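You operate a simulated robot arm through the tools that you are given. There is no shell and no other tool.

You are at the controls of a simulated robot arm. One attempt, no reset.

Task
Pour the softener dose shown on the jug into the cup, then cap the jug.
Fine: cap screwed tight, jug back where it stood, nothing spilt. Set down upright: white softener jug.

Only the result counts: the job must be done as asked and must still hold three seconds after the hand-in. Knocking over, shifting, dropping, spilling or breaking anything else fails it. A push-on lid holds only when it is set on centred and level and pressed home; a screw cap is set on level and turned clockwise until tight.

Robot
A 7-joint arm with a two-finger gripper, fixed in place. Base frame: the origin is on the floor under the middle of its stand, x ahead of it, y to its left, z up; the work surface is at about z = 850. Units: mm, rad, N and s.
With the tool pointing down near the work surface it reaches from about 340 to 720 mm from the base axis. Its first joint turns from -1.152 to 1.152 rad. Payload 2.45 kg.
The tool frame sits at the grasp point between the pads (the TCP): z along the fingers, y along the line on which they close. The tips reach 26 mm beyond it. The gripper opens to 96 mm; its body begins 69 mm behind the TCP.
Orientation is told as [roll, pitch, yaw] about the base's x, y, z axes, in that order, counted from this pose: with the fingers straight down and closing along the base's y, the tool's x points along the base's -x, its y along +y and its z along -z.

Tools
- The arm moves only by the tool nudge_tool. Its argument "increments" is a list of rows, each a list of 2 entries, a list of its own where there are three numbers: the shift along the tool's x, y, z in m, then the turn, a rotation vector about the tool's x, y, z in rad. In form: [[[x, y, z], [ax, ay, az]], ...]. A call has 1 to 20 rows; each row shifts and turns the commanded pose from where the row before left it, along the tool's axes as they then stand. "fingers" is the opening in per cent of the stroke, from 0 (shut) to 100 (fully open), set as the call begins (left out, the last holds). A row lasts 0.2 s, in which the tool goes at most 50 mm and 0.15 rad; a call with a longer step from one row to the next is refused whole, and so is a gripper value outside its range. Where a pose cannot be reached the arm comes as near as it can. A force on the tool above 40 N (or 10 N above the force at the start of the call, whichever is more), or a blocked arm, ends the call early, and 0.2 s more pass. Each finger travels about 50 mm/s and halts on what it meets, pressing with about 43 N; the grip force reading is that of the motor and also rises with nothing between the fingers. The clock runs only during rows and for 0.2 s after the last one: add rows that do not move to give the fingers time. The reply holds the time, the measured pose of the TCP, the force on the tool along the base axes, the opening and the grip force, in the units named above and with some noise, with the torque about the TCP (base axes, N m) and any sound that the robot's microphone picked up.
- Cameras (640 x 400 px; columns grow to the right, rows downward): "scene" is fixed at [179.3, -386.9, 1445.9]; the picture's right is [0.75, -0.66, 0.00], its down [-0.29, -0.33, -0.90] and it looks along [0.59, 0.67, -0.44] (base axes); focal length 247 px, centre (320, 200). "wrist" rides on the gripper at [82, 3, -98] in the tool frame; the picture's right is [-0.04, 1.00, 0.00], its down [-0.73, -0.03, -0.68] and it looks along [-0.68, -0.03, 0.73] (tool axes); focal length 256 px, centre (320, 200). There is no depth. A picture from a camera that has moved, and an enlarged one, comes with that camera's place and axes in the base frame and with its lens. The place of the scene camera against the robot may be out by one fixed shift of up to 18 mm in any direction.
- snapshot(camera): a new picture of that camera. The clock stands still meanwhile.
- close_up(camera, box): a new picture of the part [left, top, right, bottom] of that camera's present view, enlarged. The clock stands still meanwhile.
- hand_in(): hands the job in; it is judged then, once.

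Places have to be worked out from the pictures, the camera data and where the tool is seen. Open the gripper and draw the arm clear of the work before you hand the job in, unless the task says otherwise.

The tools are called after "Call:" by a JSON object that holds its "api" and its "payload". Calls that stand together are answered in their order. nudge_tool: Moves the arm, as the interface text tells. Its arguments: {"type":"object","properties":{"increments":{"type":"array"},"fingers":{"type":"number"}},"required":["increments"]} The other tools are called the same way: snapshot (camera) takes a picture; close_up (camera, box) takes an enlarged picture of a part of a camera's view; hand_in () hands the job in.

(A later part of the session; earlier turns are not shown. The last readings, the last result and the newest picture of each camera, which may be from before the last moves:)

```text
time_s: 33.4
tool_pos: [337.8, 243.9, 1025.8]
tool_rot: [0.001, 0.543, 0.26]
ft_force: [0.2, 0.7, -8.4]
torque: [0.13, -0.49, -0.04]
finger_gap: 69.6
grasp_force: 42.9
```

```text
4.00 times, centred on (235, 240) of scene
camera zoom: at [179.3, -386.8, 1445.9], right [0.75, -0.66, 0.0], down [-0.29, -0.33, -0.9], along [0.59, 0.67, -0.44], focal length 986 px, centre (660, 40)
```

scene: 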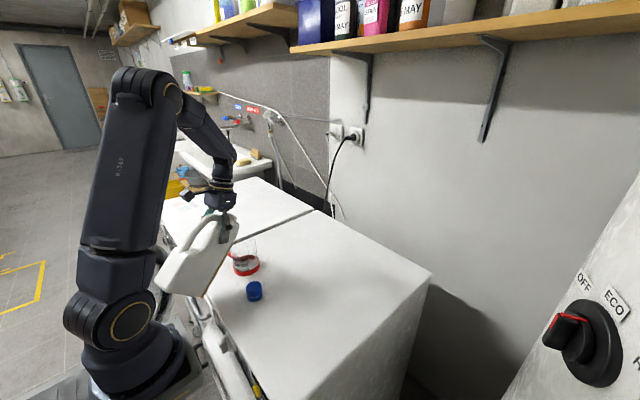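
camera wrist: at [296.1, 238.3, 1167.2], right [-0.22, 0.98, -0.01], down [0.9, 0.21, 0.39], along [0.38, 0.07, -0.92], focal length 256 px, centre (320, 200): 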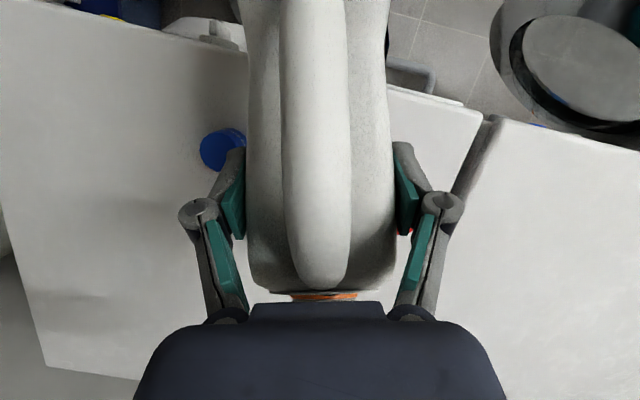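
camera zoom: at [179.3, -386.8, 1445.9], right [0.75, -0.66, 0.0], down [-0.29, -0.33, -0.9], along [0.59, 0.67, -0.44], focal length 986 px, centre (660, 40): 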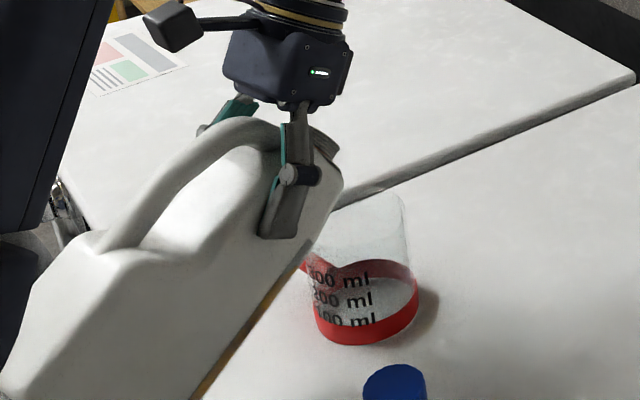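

Nothing is flowing at 61°. I go on in 2° steps.

Call:
{"api": "nudge_tool", "payload": {"increments": [[[0, 0, 0], [0, 0.0175, 0]], [[0, 0, 0], [0, 0.0175, 0]], [[0, 0, 0], [0, 0, 0]], [[0, 0, 0], [0, 0, 0]]]}}

Call:
{"api": "close_up", "payload": {"camera": "scene", "box": [200, 190, 270, 290]}}

```text
time_s: 34.4
tool_pos: [337.6, 244.5, 1025.9]
tool_rot: [-0.001, 0.579, 0.26]
ft_force: [-0.3, 0.0, -9.0]
torque: [0.16, -0.52, 0.01]
finger_gap: 69.2
grasp_force: 43.1
```

```text
4.00 times, centred on (235, 240) of scene
camera zoom: at [179.3, -386.8, 1445.9], right [0.75, -0.66, 0.0], down [-0.29, -0.33, -0.9], along [0.59, 0.67, -0.44], focal length 986 px, centre (660, 40)
```

zoom: 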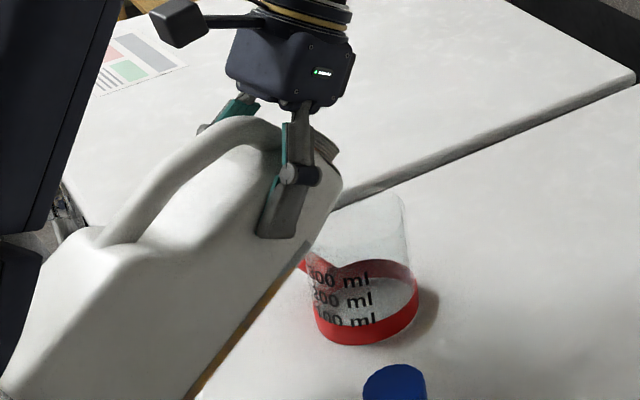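

Still none at 63°, with the weight at about 9.0 N. I continue, raising slightly so the lip height stays constant.

Call:
{"api": "nudge_tool", "payload": {"increments": [[[0.0008, 0, -0.0012], [0, 0.0175, 0]], [[0.0008, 0, -0.0012], [0, 0.0175, 0]], [[0, 0, 0], [0, 0, 0]], [[0, 0, 0], [0, 0, 0]]]}}

Call:
{"api": "close_up", "payload": {"camera": "scene", "box": [200, 190, 270, 290]}}

```text
time_s: 35.4
tool_pos: [338.3, 246.1, 1028.3]
tool_rot: [0.0, 0.612, 0.26]
ft_force: [0.7, 0.1, -8.3]
torque: [0.12, -0.49, -0.02]
finger_gap: 69.0
grasp_force: 43.2
```

```text
4.00 times, centred on (235, 240) of scene
camera zoom: at [179.3, -386.8, 1445.9], right [0.75, -0.66, 0.0], down [-0.29, -0.33, -0.9], along [0.59, 0.67, -0.44], focal length 986 px, centre (660, 40)
```

zoom: 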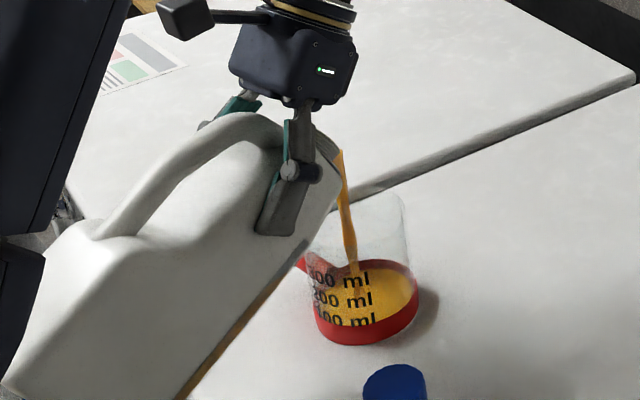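

It's pouring: an orange stream is landing cleanly in the cup. I hold for one short row to gauge the flow rate.

Call:
{"api": "nudge_tool", "payload": {"increments": [[[0, 0, 0], [0, 0, 0]]]}}

Call:
{"api": "close_up", "payload": {"camera": "scene", "box": [215, 230, 275, 285]}}

```text
time_s: 35.8
tool_pos: [337.6, 245.0, 1028.1]
tool_rot: [0.0, 0.612, 0.261]
ft_force: [-1.9, -1.1, -8.7]
torque: [0.15, -0.47, -0.01]
finger_gap: 69.1
grasp_force: 43.5
```

```text
7.27 times, centred on (245, 258) of scene
camera zoom: at [179.3, -386.8, 1445.9], right [0.75, -0.66, 0.0], down [-0.29, -0.33, -0.9], along [0.59, 0.67, -0.44], focal length 1794 px, centre (866, -218)
```

zoom: 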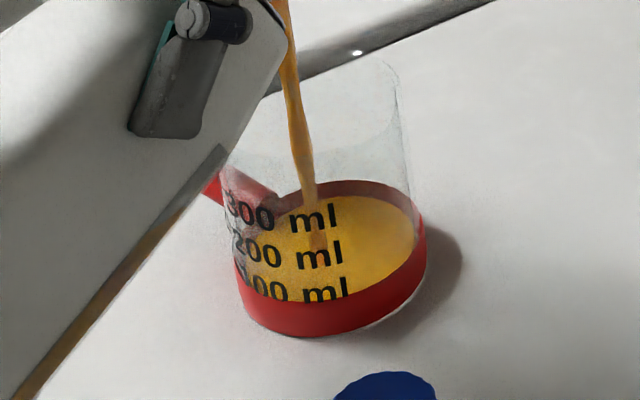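

The surface is still low, maybe 30–40 ml, and the stream lands well inside. I hold this tilt and keep checking the level.

Call:
{"api": "nudge_tool", "payload": {"increments": [[[0, 0, 0], [0, 0, 0]], [[0, 0, 0], [0, 0, 0]], [[0, 0, 0], [0, 0, 0]], [[0, 0, 0], [0, 0, 0]]]}}

Call:
{"api": "close_up", "payload": {"camera": "scene", "box": [215, 230, 275, 285]}}

```text
time_s: 36.8
tool_pos: [337.0, 244.1, 1028.5]
tool_rot: [0.001, 0.614, 0.259]
ft_force: [-0.1, 0.5, -8.0]
torque: [0.14, -0.48, 0.0]
finger_gap: 69.1
grasp_force: 43.1
```

```text
7.27 times, centred on (245, 258) of scene
camera zoom: at [179.3, -386.8, 1445.9], right [0.75, -0.66, 0.0], down [-0.29, -0.33, -0.9], along [0.59, 0.67, -0.44], focal length 1794 px, centre (866, -218)
```

zoom: 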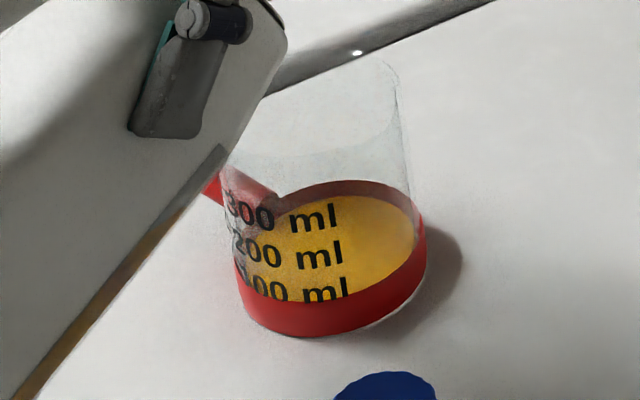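

The flow stops by itself at each tilt, so I can meter the pour in small steps. The level looks like about 40 ml, so I tilt 2° more and wait for it to settle.

Call:
{"api": "nudge_tool", "payload": {"increments": [[[0.0008, 0, -0.0011], [0, 0.0175, 0]], [[0.0008, 0, -0.0011], [0, 0.0175, 0]], [[0, 0, 0], [0, 0, 0]], [[0, 0, 0], [0, 0, 0]], [[0, 0, 0], [0, 0, 0]], [[0, 0, 0], [0, 0, 0]]]}}

Call:
{"api": "close_up", "payload": {"camera": "scene", "box": [215, 230, 275, 285]}}

```text
time_s: 38.2
tool_pos: [336.4, 244.9, 1031.7]
tool_rot: [-0.001, 0.647, 0.261]
ft_force: [-0.5, 0.0, -7.9]
torque: [0.13, -0.45, -0.01]
finger_gap: 69.1
grasp_force: 43.2
```

```text
7.27 times, centred on (245, 258) of scene
camera zoom: at [179.3, -386.8, 1445.9], right [0.75, -0.66, 0.0], down [-0.29, -0.33, -0.9], along [0.59, 0.67, -0.44], focal length 1794 px, centre (866, -218)
```

zoom: 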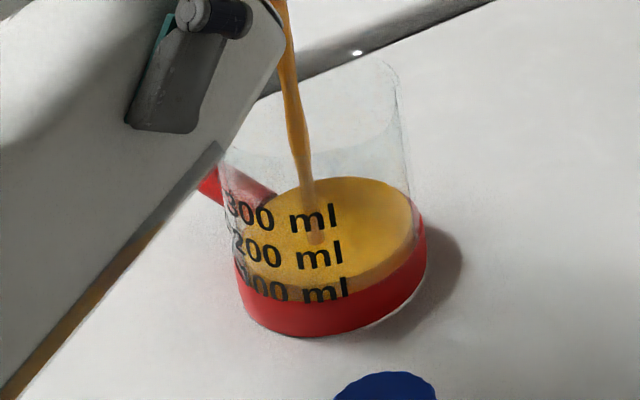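

The surface is already near the 100 ml mark and still flowing. I hold and check again.

Call:
{"api": "nudge_tool", "payload": {"increments": [[[0, 0, 0], [0, 0, 0]], [[0, 0, 0], [0, 0, 0]]]}}

Call:
{"api": "close_up", "payload": {"camera": "scene", "box": [215, 230, 275, 285]}}

```text
time_s: 38.8
tool_pos: [337.8, 246.0, 1031.0]
tool_rot: [0.0, 0.648, 0.259]
ft_force: [0.6, 0.3, -7.2]
torque: [0.14, -0.49, 0.0]
finger_gap: 69.2
grasp_force: 43.8
```

```text
7.27 times, centred on (245, 258) of scene
camera zoom: at [179.3, -386.8, 1445.9], right [0.75, -0.66, 0.0], down [-0.29, -0.33, -0.9], along [0.59, 0.67, -0.44], focal length 1794 px, centre (866, -218)
```

zoom: 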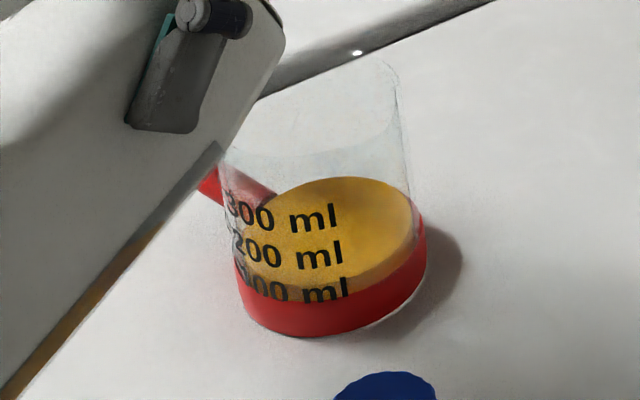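

The flow stopped with the level around the 100 ml text. I zoom in for a closer reading.

Call:
{"api": "close_up", "payload": {"camera": "scene", "box": [232, 246, 264, 280]}}

Call:
{"api": "snapshot", "payload": {"camera": "wrist"}}

```text
11.76 times, centred on (248, 263) of scene
camera zoom: at [179.3, -386.8, 1445.9], right [0.75, -0.66, 0.0], down [-0.29, -0.33, -0.9], along [0.59, 0.67, -0.44], focal length 2901 px, centre (1167, -541)
```

zoom: 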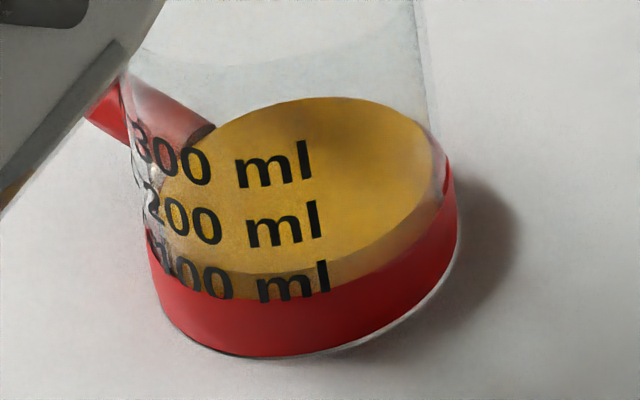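

```text
taken
camera wrist: at [331.5, 247.2, 1160.2], right [-0.23, 0.97, -0.02], down [0.97, 0.23, 0.1], along [0.1, 0.0, -0.99], focal length 256 px, centre (320, 200)
```

wrist: 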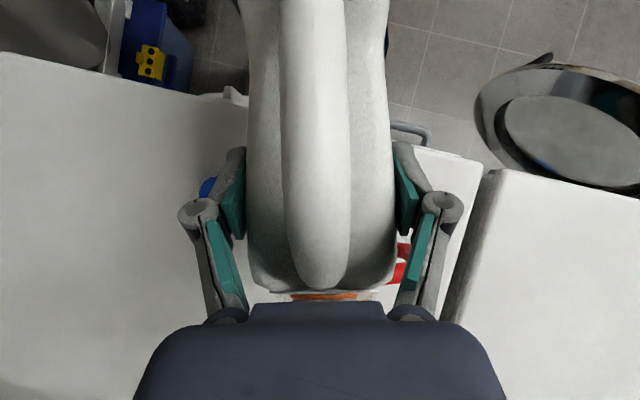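

The surface edge sits a few mm above the centre of the "100 ml" text, so roughly 115 ml. I tilt 1.4° more and wait for it to settle.

Call:
{"api": "nudge_tool", "payload": {"increments": [[[0.0006, 0, -0.0008], [0, 0.0125, 0]], [[0.0006, 0, -0.0008], [0, 0.0125, 0]], [[0, 0, 0], [0, 0, 0]], [[0, 0, 0], [0, 0, 0]], [[0, 0, 0], [0, 0, 0]], [[0, 0, 0], [0, 0, 0]], [[0, 0, 0], [0, 0, 0]], [[0, 0, 0], [0, 0, 0]]]}}

Call:
{"api": "close_up", "payload": {"camera": "scene", "box": [232, 246, 264, 280]}}

Call:
{"api": "close_up", "payload": {"camera": "scene", "box": [200, 200, 280, 290]}}

```text
time_s: 40.6
tool_pos: [336.4, 244.7, 1034.3]
tool_rot: [0.0, 0.671, 0.259]
ft_force: [0.6, 1.0, -8.4]
torque: [0.1, -0.51, -0.01]
finger_gap: 69.4
grasp_force: 42.8
```

```text
11.76 times, centred on (248, 263) of scene
camera zoom: at [179.3, -386.8, 1445.9], right [0.75, -0.66, 0.0], down [-0.29, -0.33, -0.9], along [0.59, 0.67, -0.44], focal length 2901 px, centre (1167, -541)
```

zoom: 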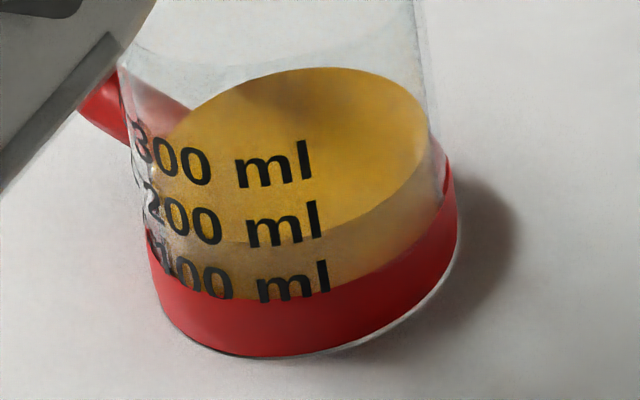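

```text
4.44 times, centred on (240, 245) of scene
camera zoom: at [179.3, -386.8, 1445.9], right [0.75, -0.66, 0.0], down [-0.29, -0.33, -0.9], along [0.59, 0.67, -0.44], focal length 1096 px, centre (676, 0)
```

zoom: 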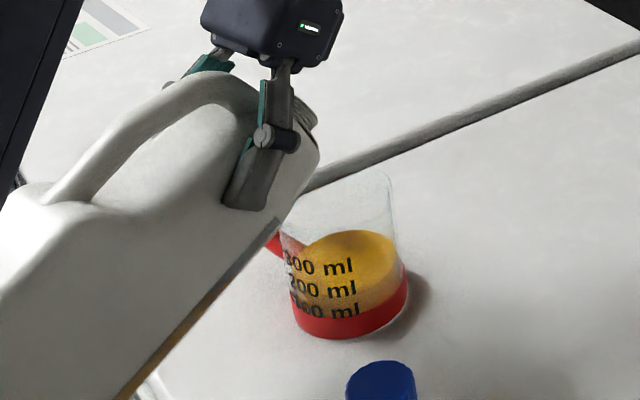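

The flow has stopped, and the level looks like about 170–180 ml. Before topping up I'll tilt back, lift, and shift to the +y side so the wrist camera can read the graduation ticks directly.

Call:
{"api": "nudge_tool", "payload": {"increments": [[[0, 0, 0], [0, -0.05, 0]], [[0.0124, 0, -0.0157], [0, 0, 0]], [[0.0124, 0, -0.0157], [0, 0, 0]], [[0.0124, 0, -0.0157], [0, 0, 0]], [[0, 0, 0], [0, -0.112, 0]], [[0, 0, 0], [0, -0.112, 0]], [[0, 0, 0], [0, -0.112, 0]], [[0, 0, 0], [0, -0.112, 0]], [[0, 0, 0], [0, -0.112, 0]], [[0.0017, 0, -0.03], [0, 0, 0]], [[0.0017, 0, -0.03], [0, 0, 0]], [[0, 0, 0], [0, 0, 0]]]}}

Call:
{"api": "snapshot", "payload": {"camera": "scene"}}

Call:
{"api": "close_up", "payload": {"camera": "scene", "box": [225, 230, 270, 285]}}

```text
time_s: 43.2
tool_pos: [333.0, 247.3, 1156.2]
tool_rot: [0.001, 0.061, 0.26]
ft_force: [0.4, -0.3, -8.1]
torque: [0.07, -0.24, 0.01]
finger_gap: 69.3
grasp_force: 43.4
```

```text
taken
```

scene: 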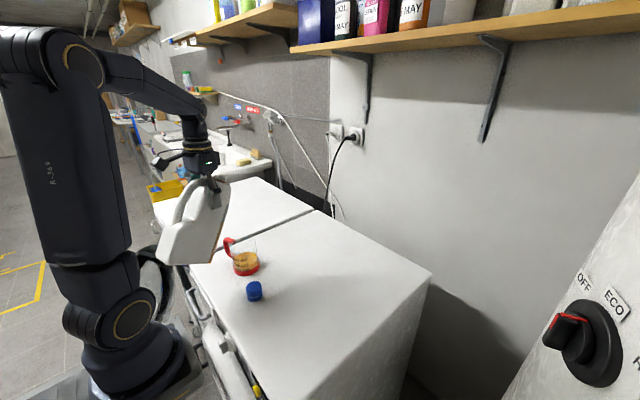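

```text
7.27 times, centred on (248, 258) of scene
camera zoom: at [179.3, -386.8, 1445.9], right [0.75, -0.66, 0.0], down [-0.29, -0.33, -0.9], along [0.59, 0.67, -0.44], focal length 1794 px, centre (847, -218)
```

zoom: 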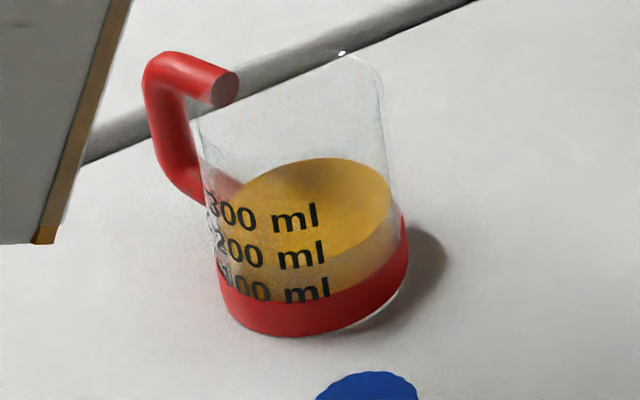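

Nothing has spilled and the cup is undisturbed. I shift about 195 mm to the +y side for a wrist-camera look at the ticks.

Call:
{"api": "nudge_tool", "payload": {"increments": [[[0, 0.0325, 0], [0, 0, 0]], [[0, 0.0325, 0], [0, 0, 0]], [[0, 0.0325, 0], [0, 0, 0]], [[0, 0.0325, 0], [0, 0, 0]], [[0, 0.0325, 0], [0, 0, 0]], [[0, 0.0325, 0], [0, 0, 0]], [[0, 0, 0], [0, 0, 0]]]}}

Call:
{"api": "snapshot", "payload": {"camera": "wrist"}}

```text
time_s: 44.8
tool_pos: [283.6, 432.6, 1152.5]
tool_rot: [0.0, 0.06, 0.26]
ft_force: [0.9, 0.3, -8.1]
torque: [0.08, -0.21, 0.03]
finger_gap: 69.3
grasp_force: 42.9
```

```text
taken
camera wrist: at [211.2, 417.8, 1255.9], right [-0.22, 0.98, 0.0], down [0.76, 0.17, 0.63], along [0.62, 0.14, -0.77], focal length 256 px, centre (320, 200)
```

wrist: 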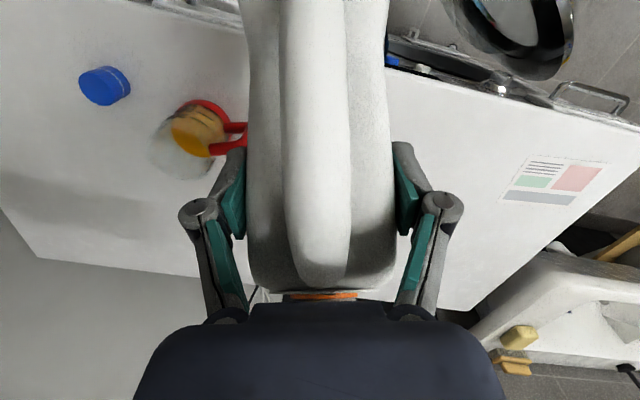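

Call:
{"api": "close_up", "payload": {"camera": "wrist", "box": [140, 85, 250, 185]}}

Call:
{"api": "close_up", "payload": {"camera": "wrist", "box": [165, 92, 245, 162]}}

```text
4.00 times, centred on (195, 135) of wrist
camera zoom: at [211.2, 417.8, 1255.9], right [-0.22, 0.98, 0.0], down [0.76, 0.17, 0.63], along [0.62, 0.14, -0.77], focal length 1024 px, centre (820, 460)
```

zoom: 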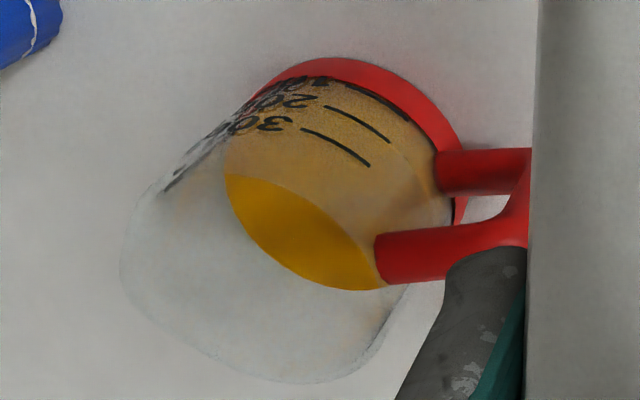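

```text
5.71 times, centred on (205, 127) of wrist
camera zoom: at [211.2, 417.8, 1255.9], right [-0.22, 0.98, 0.0], down [0.76, 0.17, 0.63], along [0.62, 0.14, -0.77], focal length 1463 px, centre (977, 617)
```

zoom: 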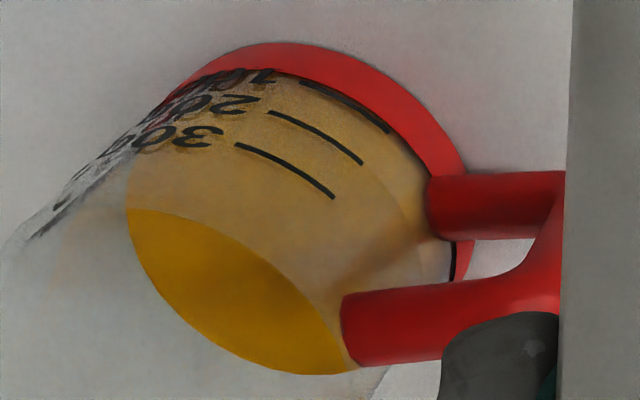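

In this view the sharp edge is the near rim. The ticks sit at, or slightly below, the centres of their numbers. I'll read the contact line in the clear scene view at higher zoom.

Call:
{"api": "close_up", "payload": {"camera": "scene", "box": [234, 250, 262, 277]}}

Call:
{"api": "close_up", "payload": {"camera": "wrist", "box": [178, 95, 228, 135]}}

```text
14.81 times, centred on (248, 264) of scene
camera zoom: at [179.3, -386.7, 1445.9], right [0.75, -0.66, 0.0], down [-0.29, -0.33, -0.9], along [0.59, 0.67, -0.44], focal length 3654 px, centre (1387, -741)
```

zoom: 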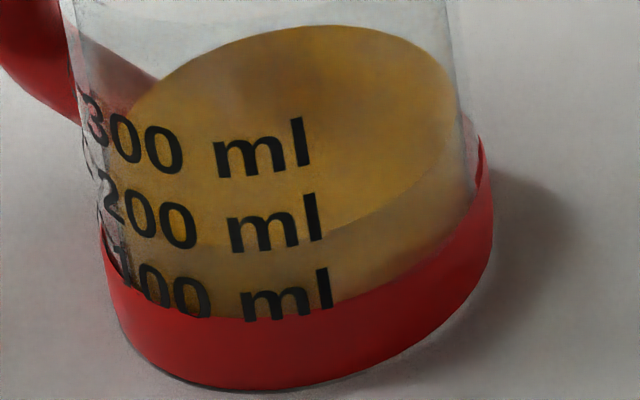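

```text
10.00 times, centred on (203, 115) of wrist
camera zoom: at [211.2, 417.8, 1255.9], right [-0.22, 0.98, 0.0], down [0.76, 0.17, 0.63], along [0.62, 0.14, -0.77], focal length 2560 px, centre (1490, 1050)
```

zoom: 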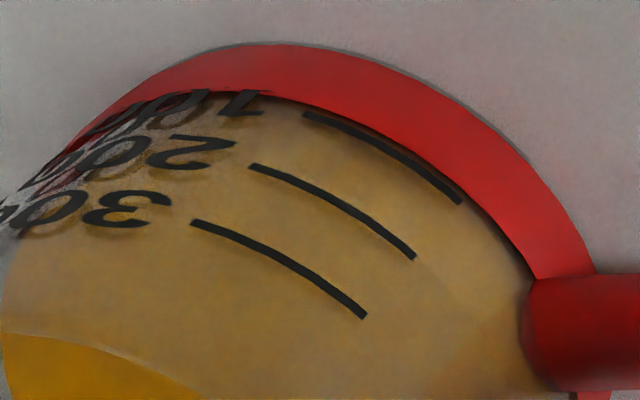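

Reading against the text and ticks, the cup holds about 175–180 ml, so it needs about 20 ml more. I retrace exactly to the pour position, stopping just below the last pour tilt.

Call:
{"api": "nudge_tool", "payload": {"increments": [[[0, -0.0325, 0], [0, 0, 0]], [[0, -0.0325, 0], [0, 0, 0]], [[0, -0.0325, 0], [0, 0, 0]], [[0, -0.0325, 0], [0, 0, 0]], [[0, -0.0325, 0], [0, 0, 0]], [[0, -0.0325, 0], [0, 0, 0]], [[-0.0017, 0, 0.03], [0, 0, 0]], [[-0.0017, 0, 0.03], [0, 0, 0]], [[0, 0, 0], [0, 0.112, 0]], [[0, 0, 0], [0, 0.112, 0]], [[0, 0, 0], [0, 0.112, 0]], [[0, 0, 0], [0, 0.112, 0]], [[0, 0, 0], [0, 0.112, 0]], [[-0.0124, 0, 0.0157], [0, 0, 0]], [[-0.0124, 0, 0.0157], [0, 0, 0]], [[-0.0124, 0, 0.0157], [0, 0, 0]], [[0, 0, 0], [0, 0, 0]]]}}

Call:
{"api": "close_up", "payload": {"camera": "scene", "box": [200, 200, 280, 290]}}

```text
time_s: 48.4
tool_pos: [336.3, 244.6, 1032.6]
tool_rot: [0.0, 0.621, 0.259]
ft_force: [-0.1, -0.1, -7.5]
torque: [0.1, -0.44, 0.0]
finger_gap: 69.3
grasp_force: 42.9
```

```text
4.44 times, centred on (240, 245) of scene
camera zoom: at [179.3, -386.8, 1445.9], right [0.75, -0.66, 0.0], down [-0.29, -0.33, -0.9], along [0.59, 0.67, -0.44], focal length 1096 px, centre (676, 0)
```

zoom: 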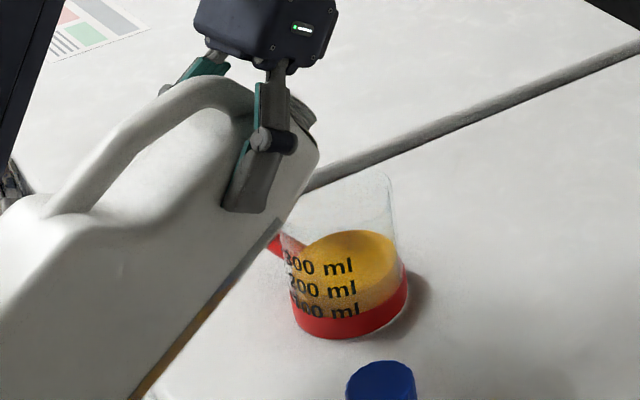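

I'm back at the pour position with no flow at pitch 0.621. I tilt on to about 0.680 to add the last 20 ml, then let it settle.

Call:
{"api": "nudge_tool", "payload": {"increments": [[[0, 0, 0], [0, 0.025, 0]], [[0, 0, 0], [0, 0.025, 0]], [[0, 0, 0], [0, 0.0085, 0]], [[0, 0, 0], [0, 0, 0]], [[0, 0, 0], [0, 0, 0]], [[0, 0, 0], [0, 0, 0]], [[0, 0, 0], [0, 0, 0]], [[0, 0, 0], [0, 0, 0]]]}}

Call:
{"api": "close_up", "payload": {"camera": "scene", "box": [234, 250, 262, 277]}}

Call:
{"api": "close_up", "payload": {"camera": "scene", "box": [200, 200, 280, 290]}}

```text
time_s: 50.2
tool_pos: [335.7, 245.9, 1033.1]
tool_rot: [-0.002, 0.68, 0.26]
ft_force: [0.0, 0.5, -7.7]
torque: [0.11, -0.45, 0.0]
finger_gap: 69.3
grasp_force: 42.6
```

```text
14.81 times, centred on (248, 264) of scene
camera zoom: at [179.3, -386.8, 1445.9], right [0.75, -0.66, 0.0], down [-0.29, -0.33, -0.9], along [0.59, 0.67, -0.44], focal length 3654 px, centre (1387, -741)
```

zoom: 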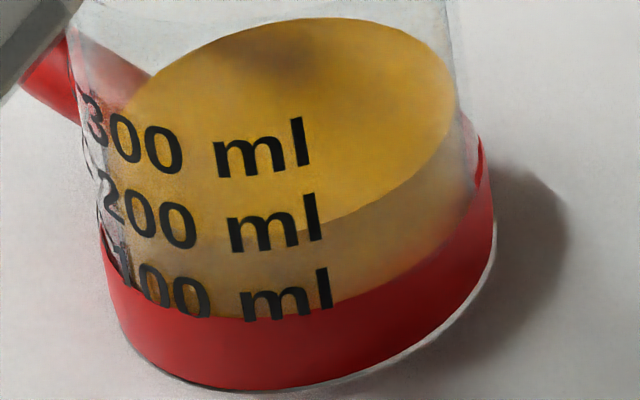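

```text
4.44 times, centred on (240, 245) of scene
camera zoom: at [179.3, -386.8, 1445.9], right [0.75, -0.66, 0.0], down [-0.29, -0.33, -0.9], along [0.59, 0.67, -0.44], focal length 1096 px, centre (676, 0)
```

zoom: 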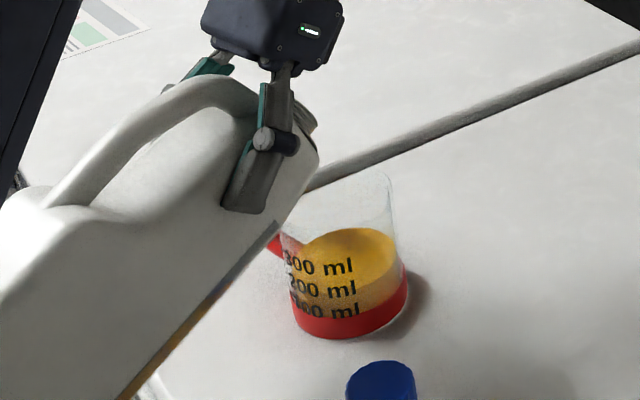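

The level rose to maybe 185–195 ml. I zoom tighter on the contact line to judge the remaining few ml.

Call:
{"api": "close_up", "payload": {"camera": "scene", "box": [240, 256, 256, 272]}}

```text
16.00 times, centred on (248, 264) of scene
camera zoom: at [179.3, -386.8, 1445.9], right [0.75, -0.66, 0.0], down [-0.29, -0.33, -0.9], along [0.59, 0.67, -0.44], focal length 3946 px, centre (1472, -824)
```

zoom: 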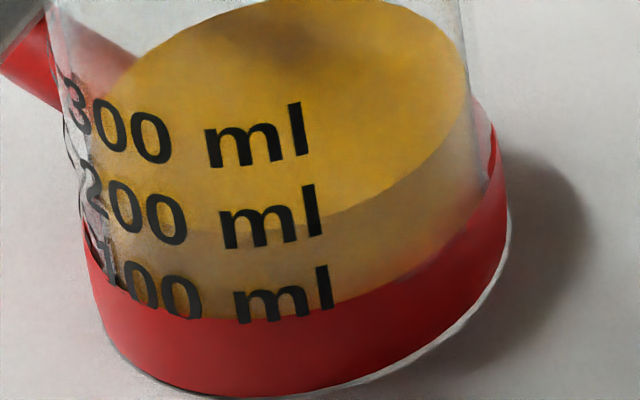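

The contact line is about 10 px under the "200" text centre, so roughly 190 ml. I add a very small tilt of 0.005 rad for the last few ml.

Call:
{"api": "nudge_tool", "payload": {"increments": [[[0, 0, 0], [0, 0.005, 0]], [[0, 0, 0], [0, 0, 0]], [[0, 0, 0], [0, 0, 0]], [[0, 0, 0], [0, 0, 0]], [[0, 0, 0], [0, 0, 0]], [[0, 0, 0], [0, 0, 0]]]}}

Call:
{"api": "close_up", "payload": {"camera": "scene", "box": [240, 256, 256, 272]}}

```text
time_s: 51.6
tool_pos: [336.5, 245.1, 1033.4]
tool_rot: [-0.002, 0.686, 0.261]
ft_force: [-0.2, 0.3, -7.1]
torque: [0.11, -0.43, -0.02]
finger_gap: 69.3
grasp_force: 42.7
```

```text
16.00 times, centred on (248, 264) of scene
camera zoom: at [179.3, -386.8, 1445.9], right [0.75, -0.66, 0.0], down [-0.29, -0.33, -0.9], along [0.59, 0.67, -0.44], focal length 3946 px, centre (1472, -824)
```

zoom: 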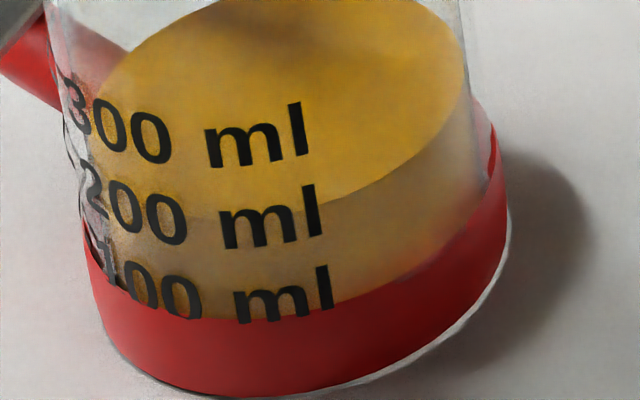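

The level is now at the 200 mark, around 200–208 ml. I tilt back at once to stop any further flow, then lift.

Call:
{"api": "nudge_tool", "payload": {"increments": [[[0, 0, 0], [0, -0.0635, 0]], [[0.0124, 0, -0.0157], [0, 0, 0]], [[0.0124, 0, -0.0157], [0, 0, 0]], [[0.0124, 0, -0.0157], [0, 0, 0]], [[0, 0, 0], [0, -0.112, 0]], [[0, 0, 0], [0, -0.112, 0]], [[0, 0, 0], [0, -0.112, 0]], [[0, 0, 0], [0, -0.112, 0]], [[0, 0, 0], [0, -0.112, 0]], [[0.0017, 0, -0.03], [0, 0, 0]], [[0.0017, 0, -0.03], [0, 0, 0]], [[0, 0, 0], [0, 0, 0]]]}}

Call:
{"api": "close_up", "payload": {"camera": "scene", "box": [240, 256, 256, 272]}}

Call:
{"api": "snapshot", "payload": {"camera": "scene"}}

```text
time_s: 54.2
tool_pos: [335.4, 242.2, 1155.9]
tool_rot: [0.0, 0.064, 0.261]
ft_force: [0.3, 0.3, -7.6]
torque: [0.07, -0.2, 0.0]
finger_gap: 69.1
grasp_force: 42.7
```

```text
16.00 times, centred on (248, 264) of scene
camera zoom: at [179.3, -386.8, 1445.9], right [0.75, -0.66, 0.0], down [-0.29, -0.33, -0.9], along [0.59, 0.67, -0.44], focal length 3946 px, centre (1472, -824)
```

zoom: 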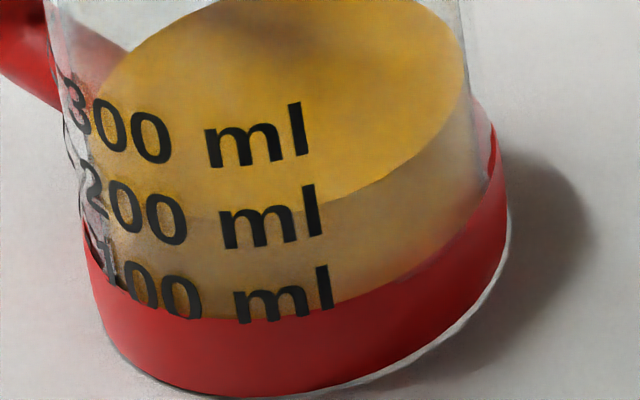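

```text
taken
```

scene: 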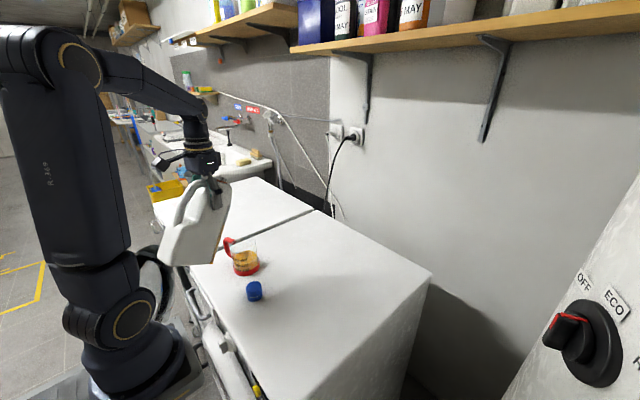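

The dose reads at the 200 ml mark and there's no spill. I carry the jug back over its original place, restore the heading and bring it upright.

Call:
{"api": "nudge_tool", "payload": {"increments": [[[-0.00759, -0.02737, -0.0005], [0, 0, 0]], [[-0.00759, -0.02737, -0.0005], [0, 0, 0]], [[-0.00759, -0.02737, -0.0005], [0, 0, 0]], [[-0.00759, -0.02737, -0.0005], [0, 0, 0]], [[-0.00759, -0.02737, -0.0005], [0, 0, 0]], [[-0.00759, -0.02737, -0.0005], [0, 0, 0]], [[-0.00759, -0.02737, -0.0005], [0, 0, 0]], [[-0.00759, -0.02737, -0.0005], [0, 0, 0]], [[-0.00759, -0.02737, -0.0005], [0, 0, 0]], [[-0.00759, -0.02737, -0.0005], [0, 0, 0]], [[0, 0, 0], [0.00537, 0, -0.08707]], [[0, 0, 0], [0.00537, 0, -0.08707]], [[0, 0, 0], [0.00537, 0, -0.08707]], [[0, 0, 0], [0, -0.09755, 0]], [[0, 0, 0], [0, -0.09755, 0]], [[0, 0, 0], [0, -0.09755, 0]], [[0, 0, 0], [0, -0.09755, 0]], [[0, 0, 0], [0, -0.09755, 0]], [[0, 0, 0], [0, -0.09755, 0]], [[0, 0, 0], [0, 0, 0]]]}}

Call:
{"api": "snapshot", "payload": {"camera": "wrist"}}

Call:
{"api": "snapshot", "payload": {"camera": "scene"}}

```text
time_s: 58.4
tool_pos: [477.8, 0.4, 1155.6]
tool_rot: [-0.001, -0.524, 0.523]
ft_force: [-0.4, -0.5, -7.2]
torque: [-0.02, 0.07, -0.01]
finger_gap: 69.2
grasp_force: 43.3
```

```text
taken
camera wrist: at [373.9, -57.0, 1200.2], right [-0.47, 0.88, 0.02], down [0.27, 0.12, 0.96], along [0.84, 0.45, -0.3], focal length 256 px, centre (320, 200)
```

wrist: 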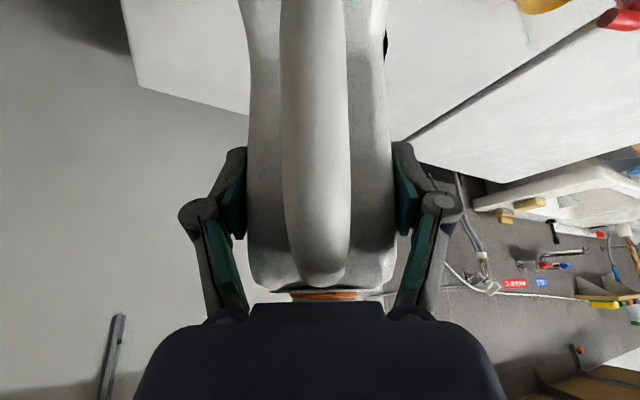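

```text
taken
```

scene: 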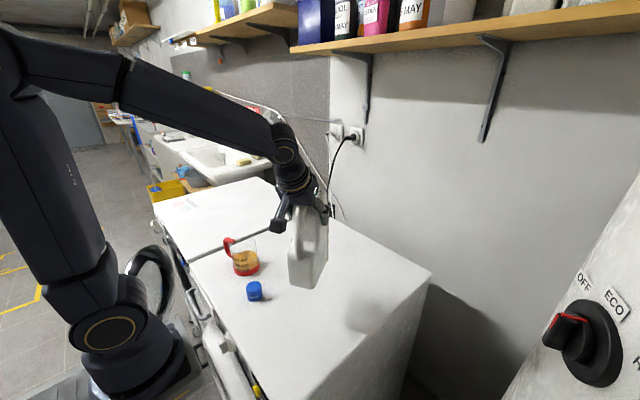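

The jug is upright and over its original place, though the wrist view hints at a tiny pitch change of 1–2°. I zoom in on the scene to check it's vertical before lowering.

Call:
{"api": "close_up", "payload": {"camera": "scene", "box": [260, 190, 360, 300]}}

Call:
{"api": "close_up", "payload": {"camera": "wrist", "box": [230, 200, 410, 310]}}

```text
3.64 times, centred on (310, 245) of scene
camera zoom: at [179.4, -386.9, 1445.9], right [0.75, -0.66, 0.0], down [-0.29, -0.33, -0.9], along [0.59, 0.67, -0.44], focal length 897 px, centre (356, 36)
```

zoom: 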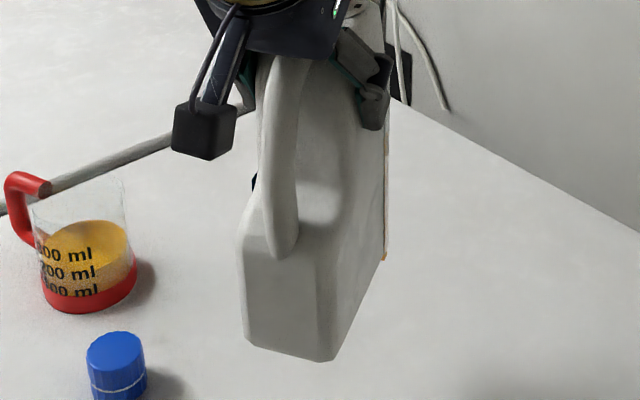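

```text
3.56 times, centred on (320, 255) of wrist
camera zoom: at [373.9, -57.0, 1200.2], right [-0.47, 0.88, 0.02], down [0.27, 0.12, 0.96], along [0.84, 0.45, -0.3], focal length 910 px, centre (320, 4)
```

zoom: 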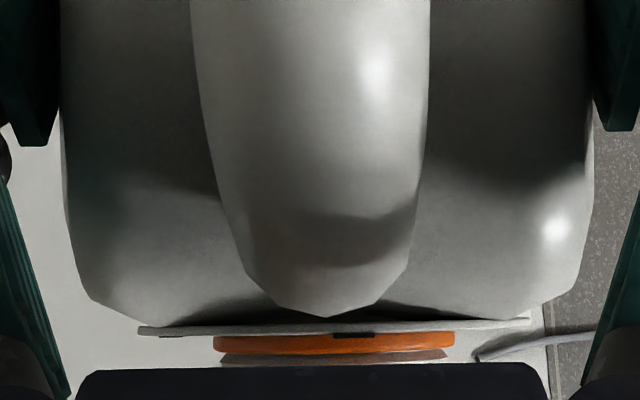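

It's vertical enough. I lower to about 10 mm above the surface.

Call:
{"api": "nudge_tool", "payload": {"increments": [[[0.012, 0, 0.02078], [0, 0, 0]], [[0.012, 0, 0.02078], [0, 0, 0]], [[0.012, 0, 0.02078], [0, 0, 0]], [[0.012, 0, 0.02078], [0, 0, 0]], [[0.011, 0, 0.01905], [0, 0, 0]], [[0, 0, 0], [0, 0, 0]]]}}

Call:
{"api": "close_up", "payload": {"camera": "scene", "box": [260, 190, 360, 340]}}

```text
time_s: 59.8
tool_pos: [480.3, -0.6, 1037.2]
tool_rot: [-0.002, -0.524, 0.524]
ft_force: [-0.7, -0.7, -8.2]
torque: [-0.04, 0.05, 0.03]
finger_gap: 69.4
grasp_force: 42.8
```

```text
2.67 times, centred on (310, 265) of scene
camera zoom: at [179.4, -386.9, 1445.9], right [0.75, -0.66, 0.0], down [-0.29, -0.33, -0.9], along [0.59, 0.67, -0.44], focal length 658 px, centre (347, 27)
```

zoom: 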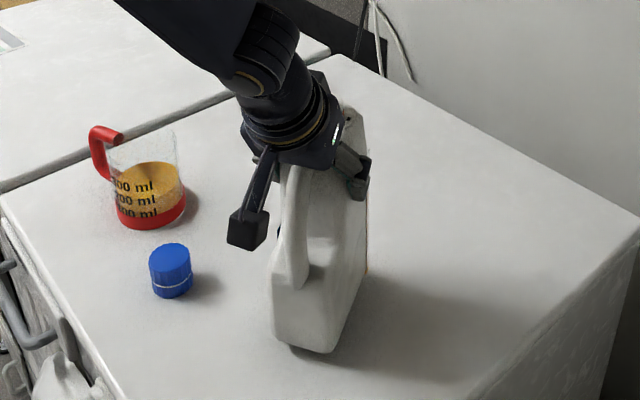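

I lower the next 10 mm and compare the position with the original picture before touching down.

Call:
{"api": "nudge_tool", "payload": {"increments": [[[0.0025, 0, 0.00433], [0, 0, 0]], [[0.0025, 0, 0.00433], [0, 0, 0]], [[0, 0, 0], [0, 0, 0]]]}}

Call:
{"api": "close_up", "payload": {"camera": "scene", "box": [275, 225, 345, 335]}}

```text
time_s: 60.6
tool_pos: [479.9, -0.1, 1027.7]
tool_rot: [-0.002, -0.527, 0.522]
ft_force: [-0.7, -1.2, 3.9]
torque: [-0.15, 1.07, 0.04]
finger_gap: 69.4
grasp_force: 42.7
```

```text
3.64 times, centred on (310, 280) of scene
camera zoom: at [179.2, -386.9, 1445.9], right [0.75, -0.66, 0.0], down [-0.29, -0.33, -0.9], along [0.59, 0.67, -0.44], focal length 897 px, centre (356, -91)
```

zoom: 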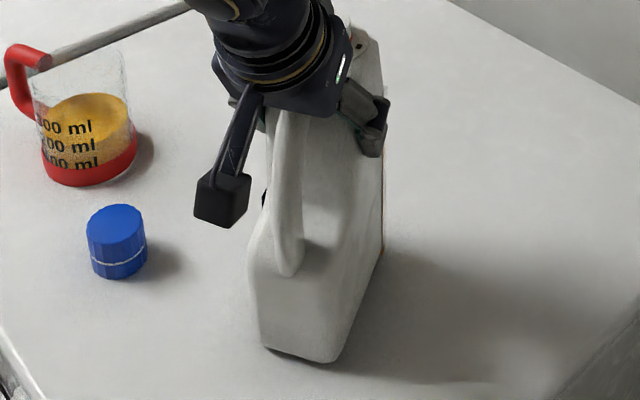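

The rear bottom edge touched first (torque +1.07 N·m about y), so the jug slipped about 3° backwards in the grip. It's also a few mm off to the right. I lift 10 mm, shift back, and pitch the tool +0.05 rad to level the base.

Call:
{"api": "nudge_tool", "payload": {"increments": [[[-0.0025, 0, -0.00433], [0, 0, 0]], [[-0.0025, 0, -0.00433], [0, 0, 0]], [[0.001, 0.0038, -0.0006], [0, 0.025, 0]], [[0, 0, 0], [0, 0.025, 0]], [[0, 0, 0], [0, 0, 0]]]}}

Call:
{"api": "close_up", "payload": {"camera": "scene", "box": [275, 225, 345, 335]}}

Call:
{"api": "snapshot", "payload": {"camera": "wrist"}}

```text
time_s: 61.8
tool_pos: [476.5, 3.7, 1035.5]
tool_rot: [-0.001, -0.473, 0.522]
ft_force: [-0.6, 0.6, -6.8]
torque: [-0.03, 0.04, -0.02]
finger_gap: 69.1
grasp_force: 43.1
```

```text
3.64 times, centred on (310, 280) of scene
camera zoom: at [179.4, -386.9, 1445.9], right [0.75, -0.66, 0.0], down [-0.29, -0.33, -0.9], along [0.59, 0.67, -0.44], focal length 897 px, centre (356, -91)
```

zoom: 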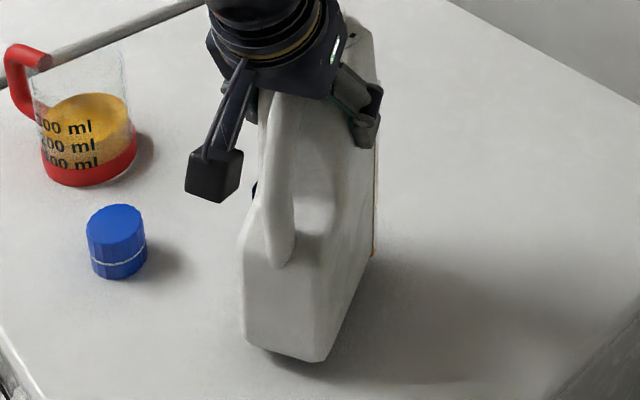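

```text
taken
camera wrist: at [374.0, -51.4, 1087.0], right [-0.47, 0.88, 0.02], down [0.31, 0.15, 0.94], along [0.83, 0.44, -0.34], focal length 256 px, centre (320, 200)
```

wrist: 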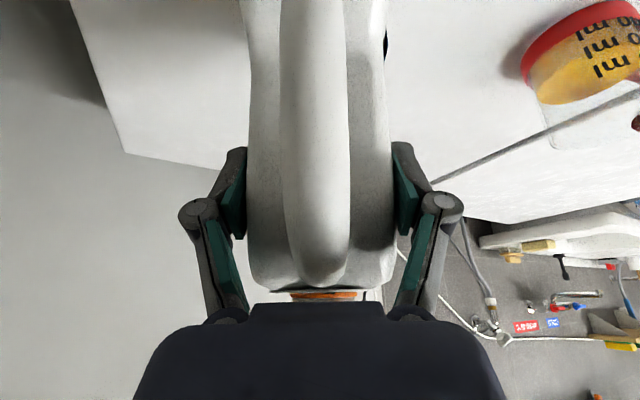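

Now the base is level but slightly overcorrected sideways, by about 2.6 mm. I adjust and lower 8 mm.

Call:
{"api": "nudge_tool", "payload": {"increments": [[[0.00182, -0.0026, 0.00356], [0, 0, 0]], [[0.00182, 0, 0.00356], [0, 0, 0]], [[0, 0, 0], [0, 0, 0]]]}}

Call:
{"api": "close_up", "payload": {"camera": "scene", "box": [275, 225, 345, 335]}}

```text
time_s: 62.6
tool_pos: [479.3, 1.1, 1028.3]
tool_rot: [-0.001, -0.474, 0.522]
ft_force: [-0.3, 0.0, -8.0]
torque: [-0.05, 0.02, 0.02]
finger_gap: 69.3
grasp_force: 43.1
```

```text
3.64 times, centred on (310, 280) of scene
camera zoom: at [179.4, -386.9, 1445.9], right [0.75, -0.66, 0.0], down [-0.29, -0.33, -0.9], along [0.59, 0.67, -0.44], focal length 897 px, centre (356, -91)
```

zoom: 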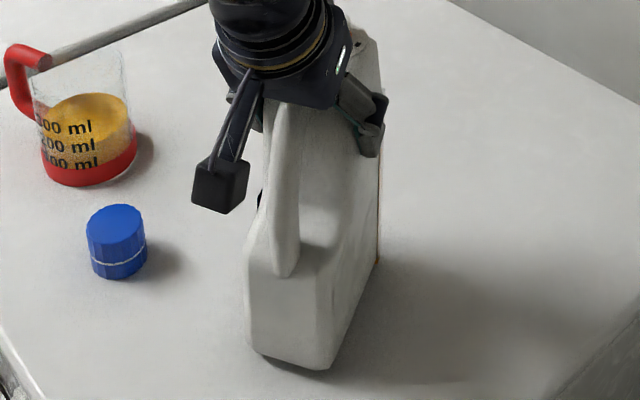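

The jug's outline now matches the original to within 2–3 px. I lower in 1 mm steps to touch down.

Call:
{"api": "nudge_tool", "payload": {"increments": [[[0.00046, 0, 0.00089], [0, 0, 0]], [[0.00046, 0, 0.00089], [0, 0, 0]], [[0, 0, 0], [0, 0, 0]]]}}

```text
time_s: 63.4
tool_pos: [477.8, 1.3, 1026.7]
tool_rot: [-0.002, -0.475, 0.521]
ft_force: [-1.9, -2.4, 4.0]
torque: [0.3, 0.01, 0.06]
finger_gap: 69.4
grasp_force: 42.9
```

The jug is down flat, with no pitch torque and the table carrying the load. I open the fingers.

Call:
{"api": "nudge_tool", "payload": {"increments": [[[0, 0, 0], [0, 0, 0]], [[0, 0, 0], [0, 0, 0]], [[0, 0, 0], [0, 0, 0]], [[0, 0, 0], [0, 0, 0]]], "fingers": 100}}

Call:
{"api": "snapshot", "payload": {"camera": "wrist"}}

Call:
{"api": "close_up", "payload": {"camera": "scene", "box": [275, 225, 345, 335]}}

```text
time_s: 64.4
tool_pos: [476.2, 2.2, 1027.4]
tool_rot: [0.0, -0.472, 0.525]
ft_force: [0.3, 0.1, -0.2]
torque: [-0.01, 0.01, -0.04]
finger_gap: 95.8
grasp_force: 0.0
```

```text
taken
camera wrist: at [375.1, -53.7, 1077.9], right [-0.47, 0.88, 0.02], down [0.31, 0.15, 0.94], along [0.83, 0.44, -0.34], focal length 256 px, centre (320, 200)
```

wrist: 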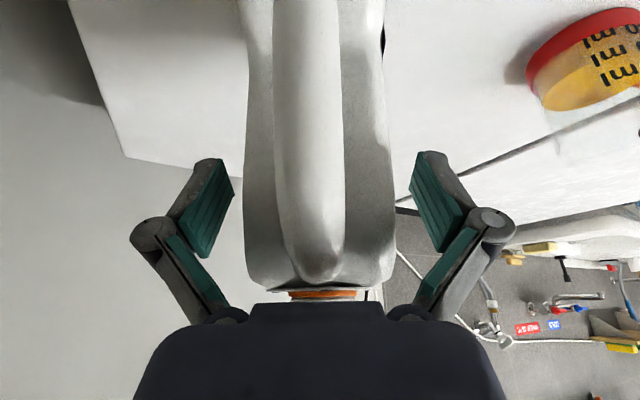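

```text
3.64 times, centred on (310, 280) of scene
camera zoom: at [179.3, -386.9, 1445.9], right [0.75, -0.66, 0.0], down [-0.29, -0.33, -0.9], along [0.59, 0.67, -0.44], focal length 897 px, centre (356, -91)
```

zoom: 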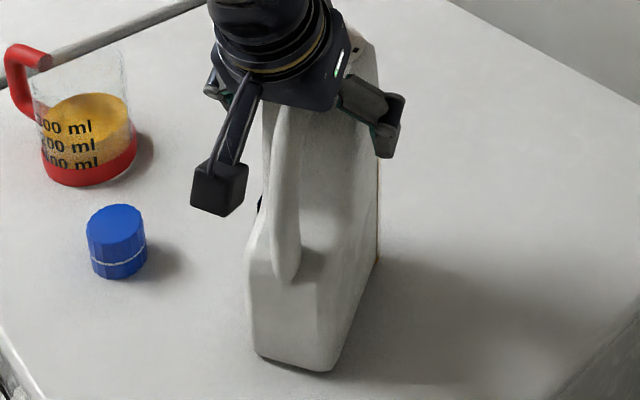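

The jug is released, standing upright within about 3 mm of its original spot. I rise straight up clear of it.

Call:
{"api": "nudge_tool", "payload": {"increments": [[[-0.0057, 0, -0.0111], [0, 0, 0]], [[-0.0114, 0, -0.02225], [0, 0, 0]], [[-0.0114, 0, -0.02225], [0, 0, 0]], [[-0.0114, 0, -0.02225], [0, 0, 0]], [[-0.0114, 0, -0.02225], [0, 0, 0]], [[-0.0114, 0, -0.02225], [0, 0, 0]], [[-0.0114, 0, -0.02225], [0, 0, 0]], [[-0.0114, 0, -0.02225], [0, 0, 0]], [[0, 0, 0], [0, 0, 0]]]}}

Call:
{"api": "snapshot", "payload": {"camera": "scene"}}

Call:
{"api": "close_up", "payload": {"camera": "scene", "box": [275, 225, 345, 335]}}

```text
time_s: 66.4
tool_pos: [479.5, -0.1, 1213.6]
tool_rot: [-0.001, -0.474, 0.524]
ft_force: [-0.1, -0.8, 0.3]
torque: [-0.02, -0.02, -0.01]
finger_gap: 96.1
grasp_force: 0.1
```

```text
taken
```

scene: 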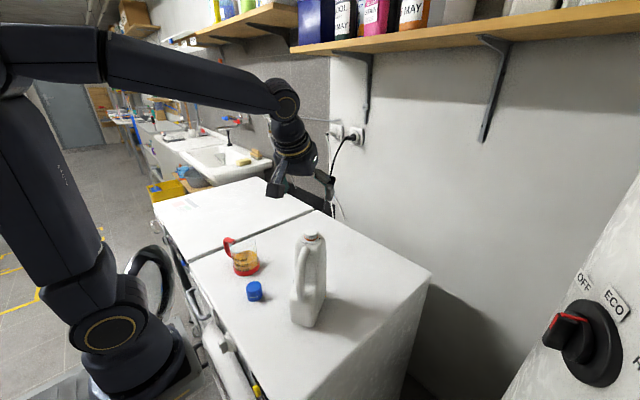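

```text
3.64 times, centred on (310, 280) of scene
camera zoom: at [179.3, -386.9, 1445.9], right [0.75, -0.66, 0.0], down [-0.29, -0.33, -0.9], along [0.59, 0.67, -0.44], focal length 897 px, centre (356, -91)
```

zoom: 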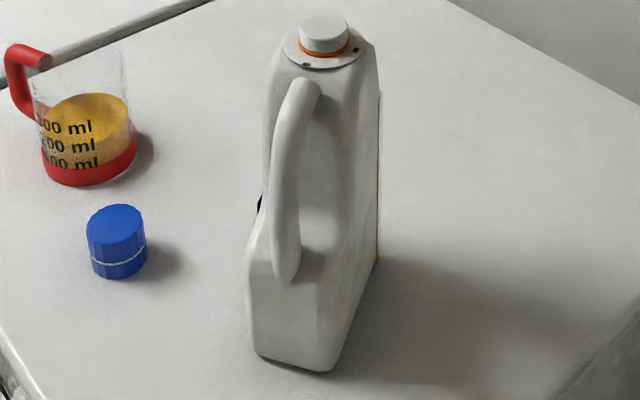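

The jug stands as it did before. Now for the cap: I turn the tool to vertical here and measure the neck from above.

Call:
{"api": "nudge_tool", "payload": {"increments": [[[0, 0, 0], [0, 0.1186, 0]], [[0, 0, 0], [0, 0.1186, 0]], [[0, 0, 0], [0, 0.1186, 0]], [[0, 0, 0], [0, 0.1186, 0]], [[0, 0, 0], [0, 0, 0]]]}}

Call:
{"api": "snapshot", "payload": {"camera": "wrist"}}

Call:
{"api": "close_up", "payload": {"camera": "wrist", "box": [270, 30, 370, 110]}}

```text
time_s: 67.6
tool_pos: [477.3, 0.8, 1214.5]
tool_rot: [0.0, 0.003, 0.521]
ft_force: [0.1, 0.0, 0.5]
torque: [-0.01, 0.0, 0.01]
finger_gap: 96.0
grasp_force: 0.1
```

```text
taken
camera wrist: at [406.2, -36.4, 1312.9], right [-0.46, 0.89, 0.0], down [0.65, 0.34, 0.68], along [0.6, 0.31, -0.74], focal length 256 px, centre (320, 200)
```

wrist: 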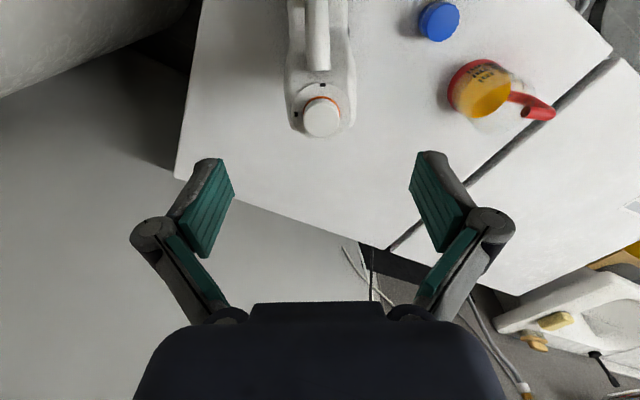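

```text
5.00 times, centred on (320, 70) of wrist
camera zoom: at [406.2, -36.4, 1312.9], right [-0.46, 0.89, 0.0], down [0.65, 0.34, 0.68], along [0.6, 0.31, -0.74], focal length 1280 px, centre (320, 850)
```

zoom: 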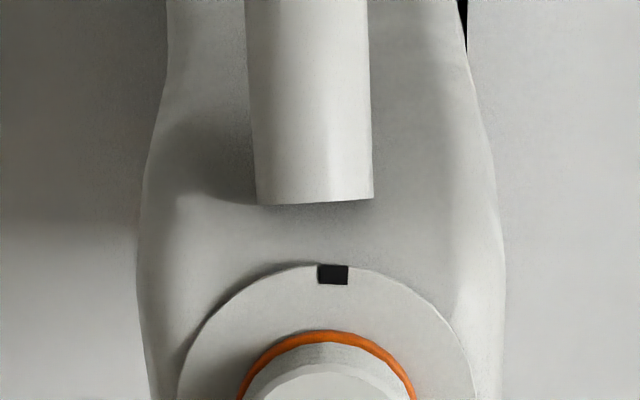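

I'll zoom on the mouth for an accurate centre, and on the cap as well.

Call:
{"api": "close_up", "payload": {"camera": "wrist", "box": [285, 85, 360, 145]}}

Call:
{"api": "close_up", "payload": {"camera": "wrist", "box": [410, 0, 470, 50]}}

```text
6.67 times, centred on (322, 115) of wrist
camera zoom: at [406.2, -36.4, 1312.9], right [-0.46, 0.89, 0.0], down [0.65, 0.34, 0.68], along [0.6, 0.31, -0.74], focal length 1707 px, centre (303, 767)
```

zoom: 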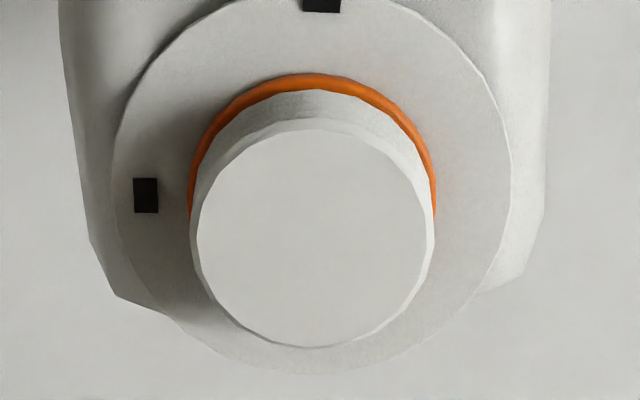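

```text
8.00 times, centred on (440, 25) of wrist
camera zoom: at [406.2, -36.4, 1312.9], right [-0.46, 0.89, 0.0], down [0.65, 0.34, 0.68], along [0.6, 0.31, -0.74], focal length 2048 px, centre (-640, 1600)
```

zoom: 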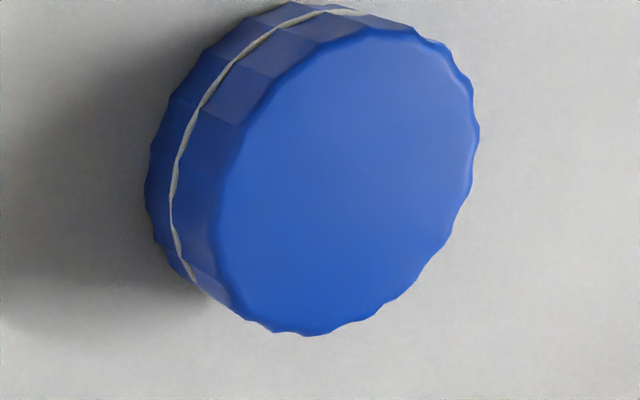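

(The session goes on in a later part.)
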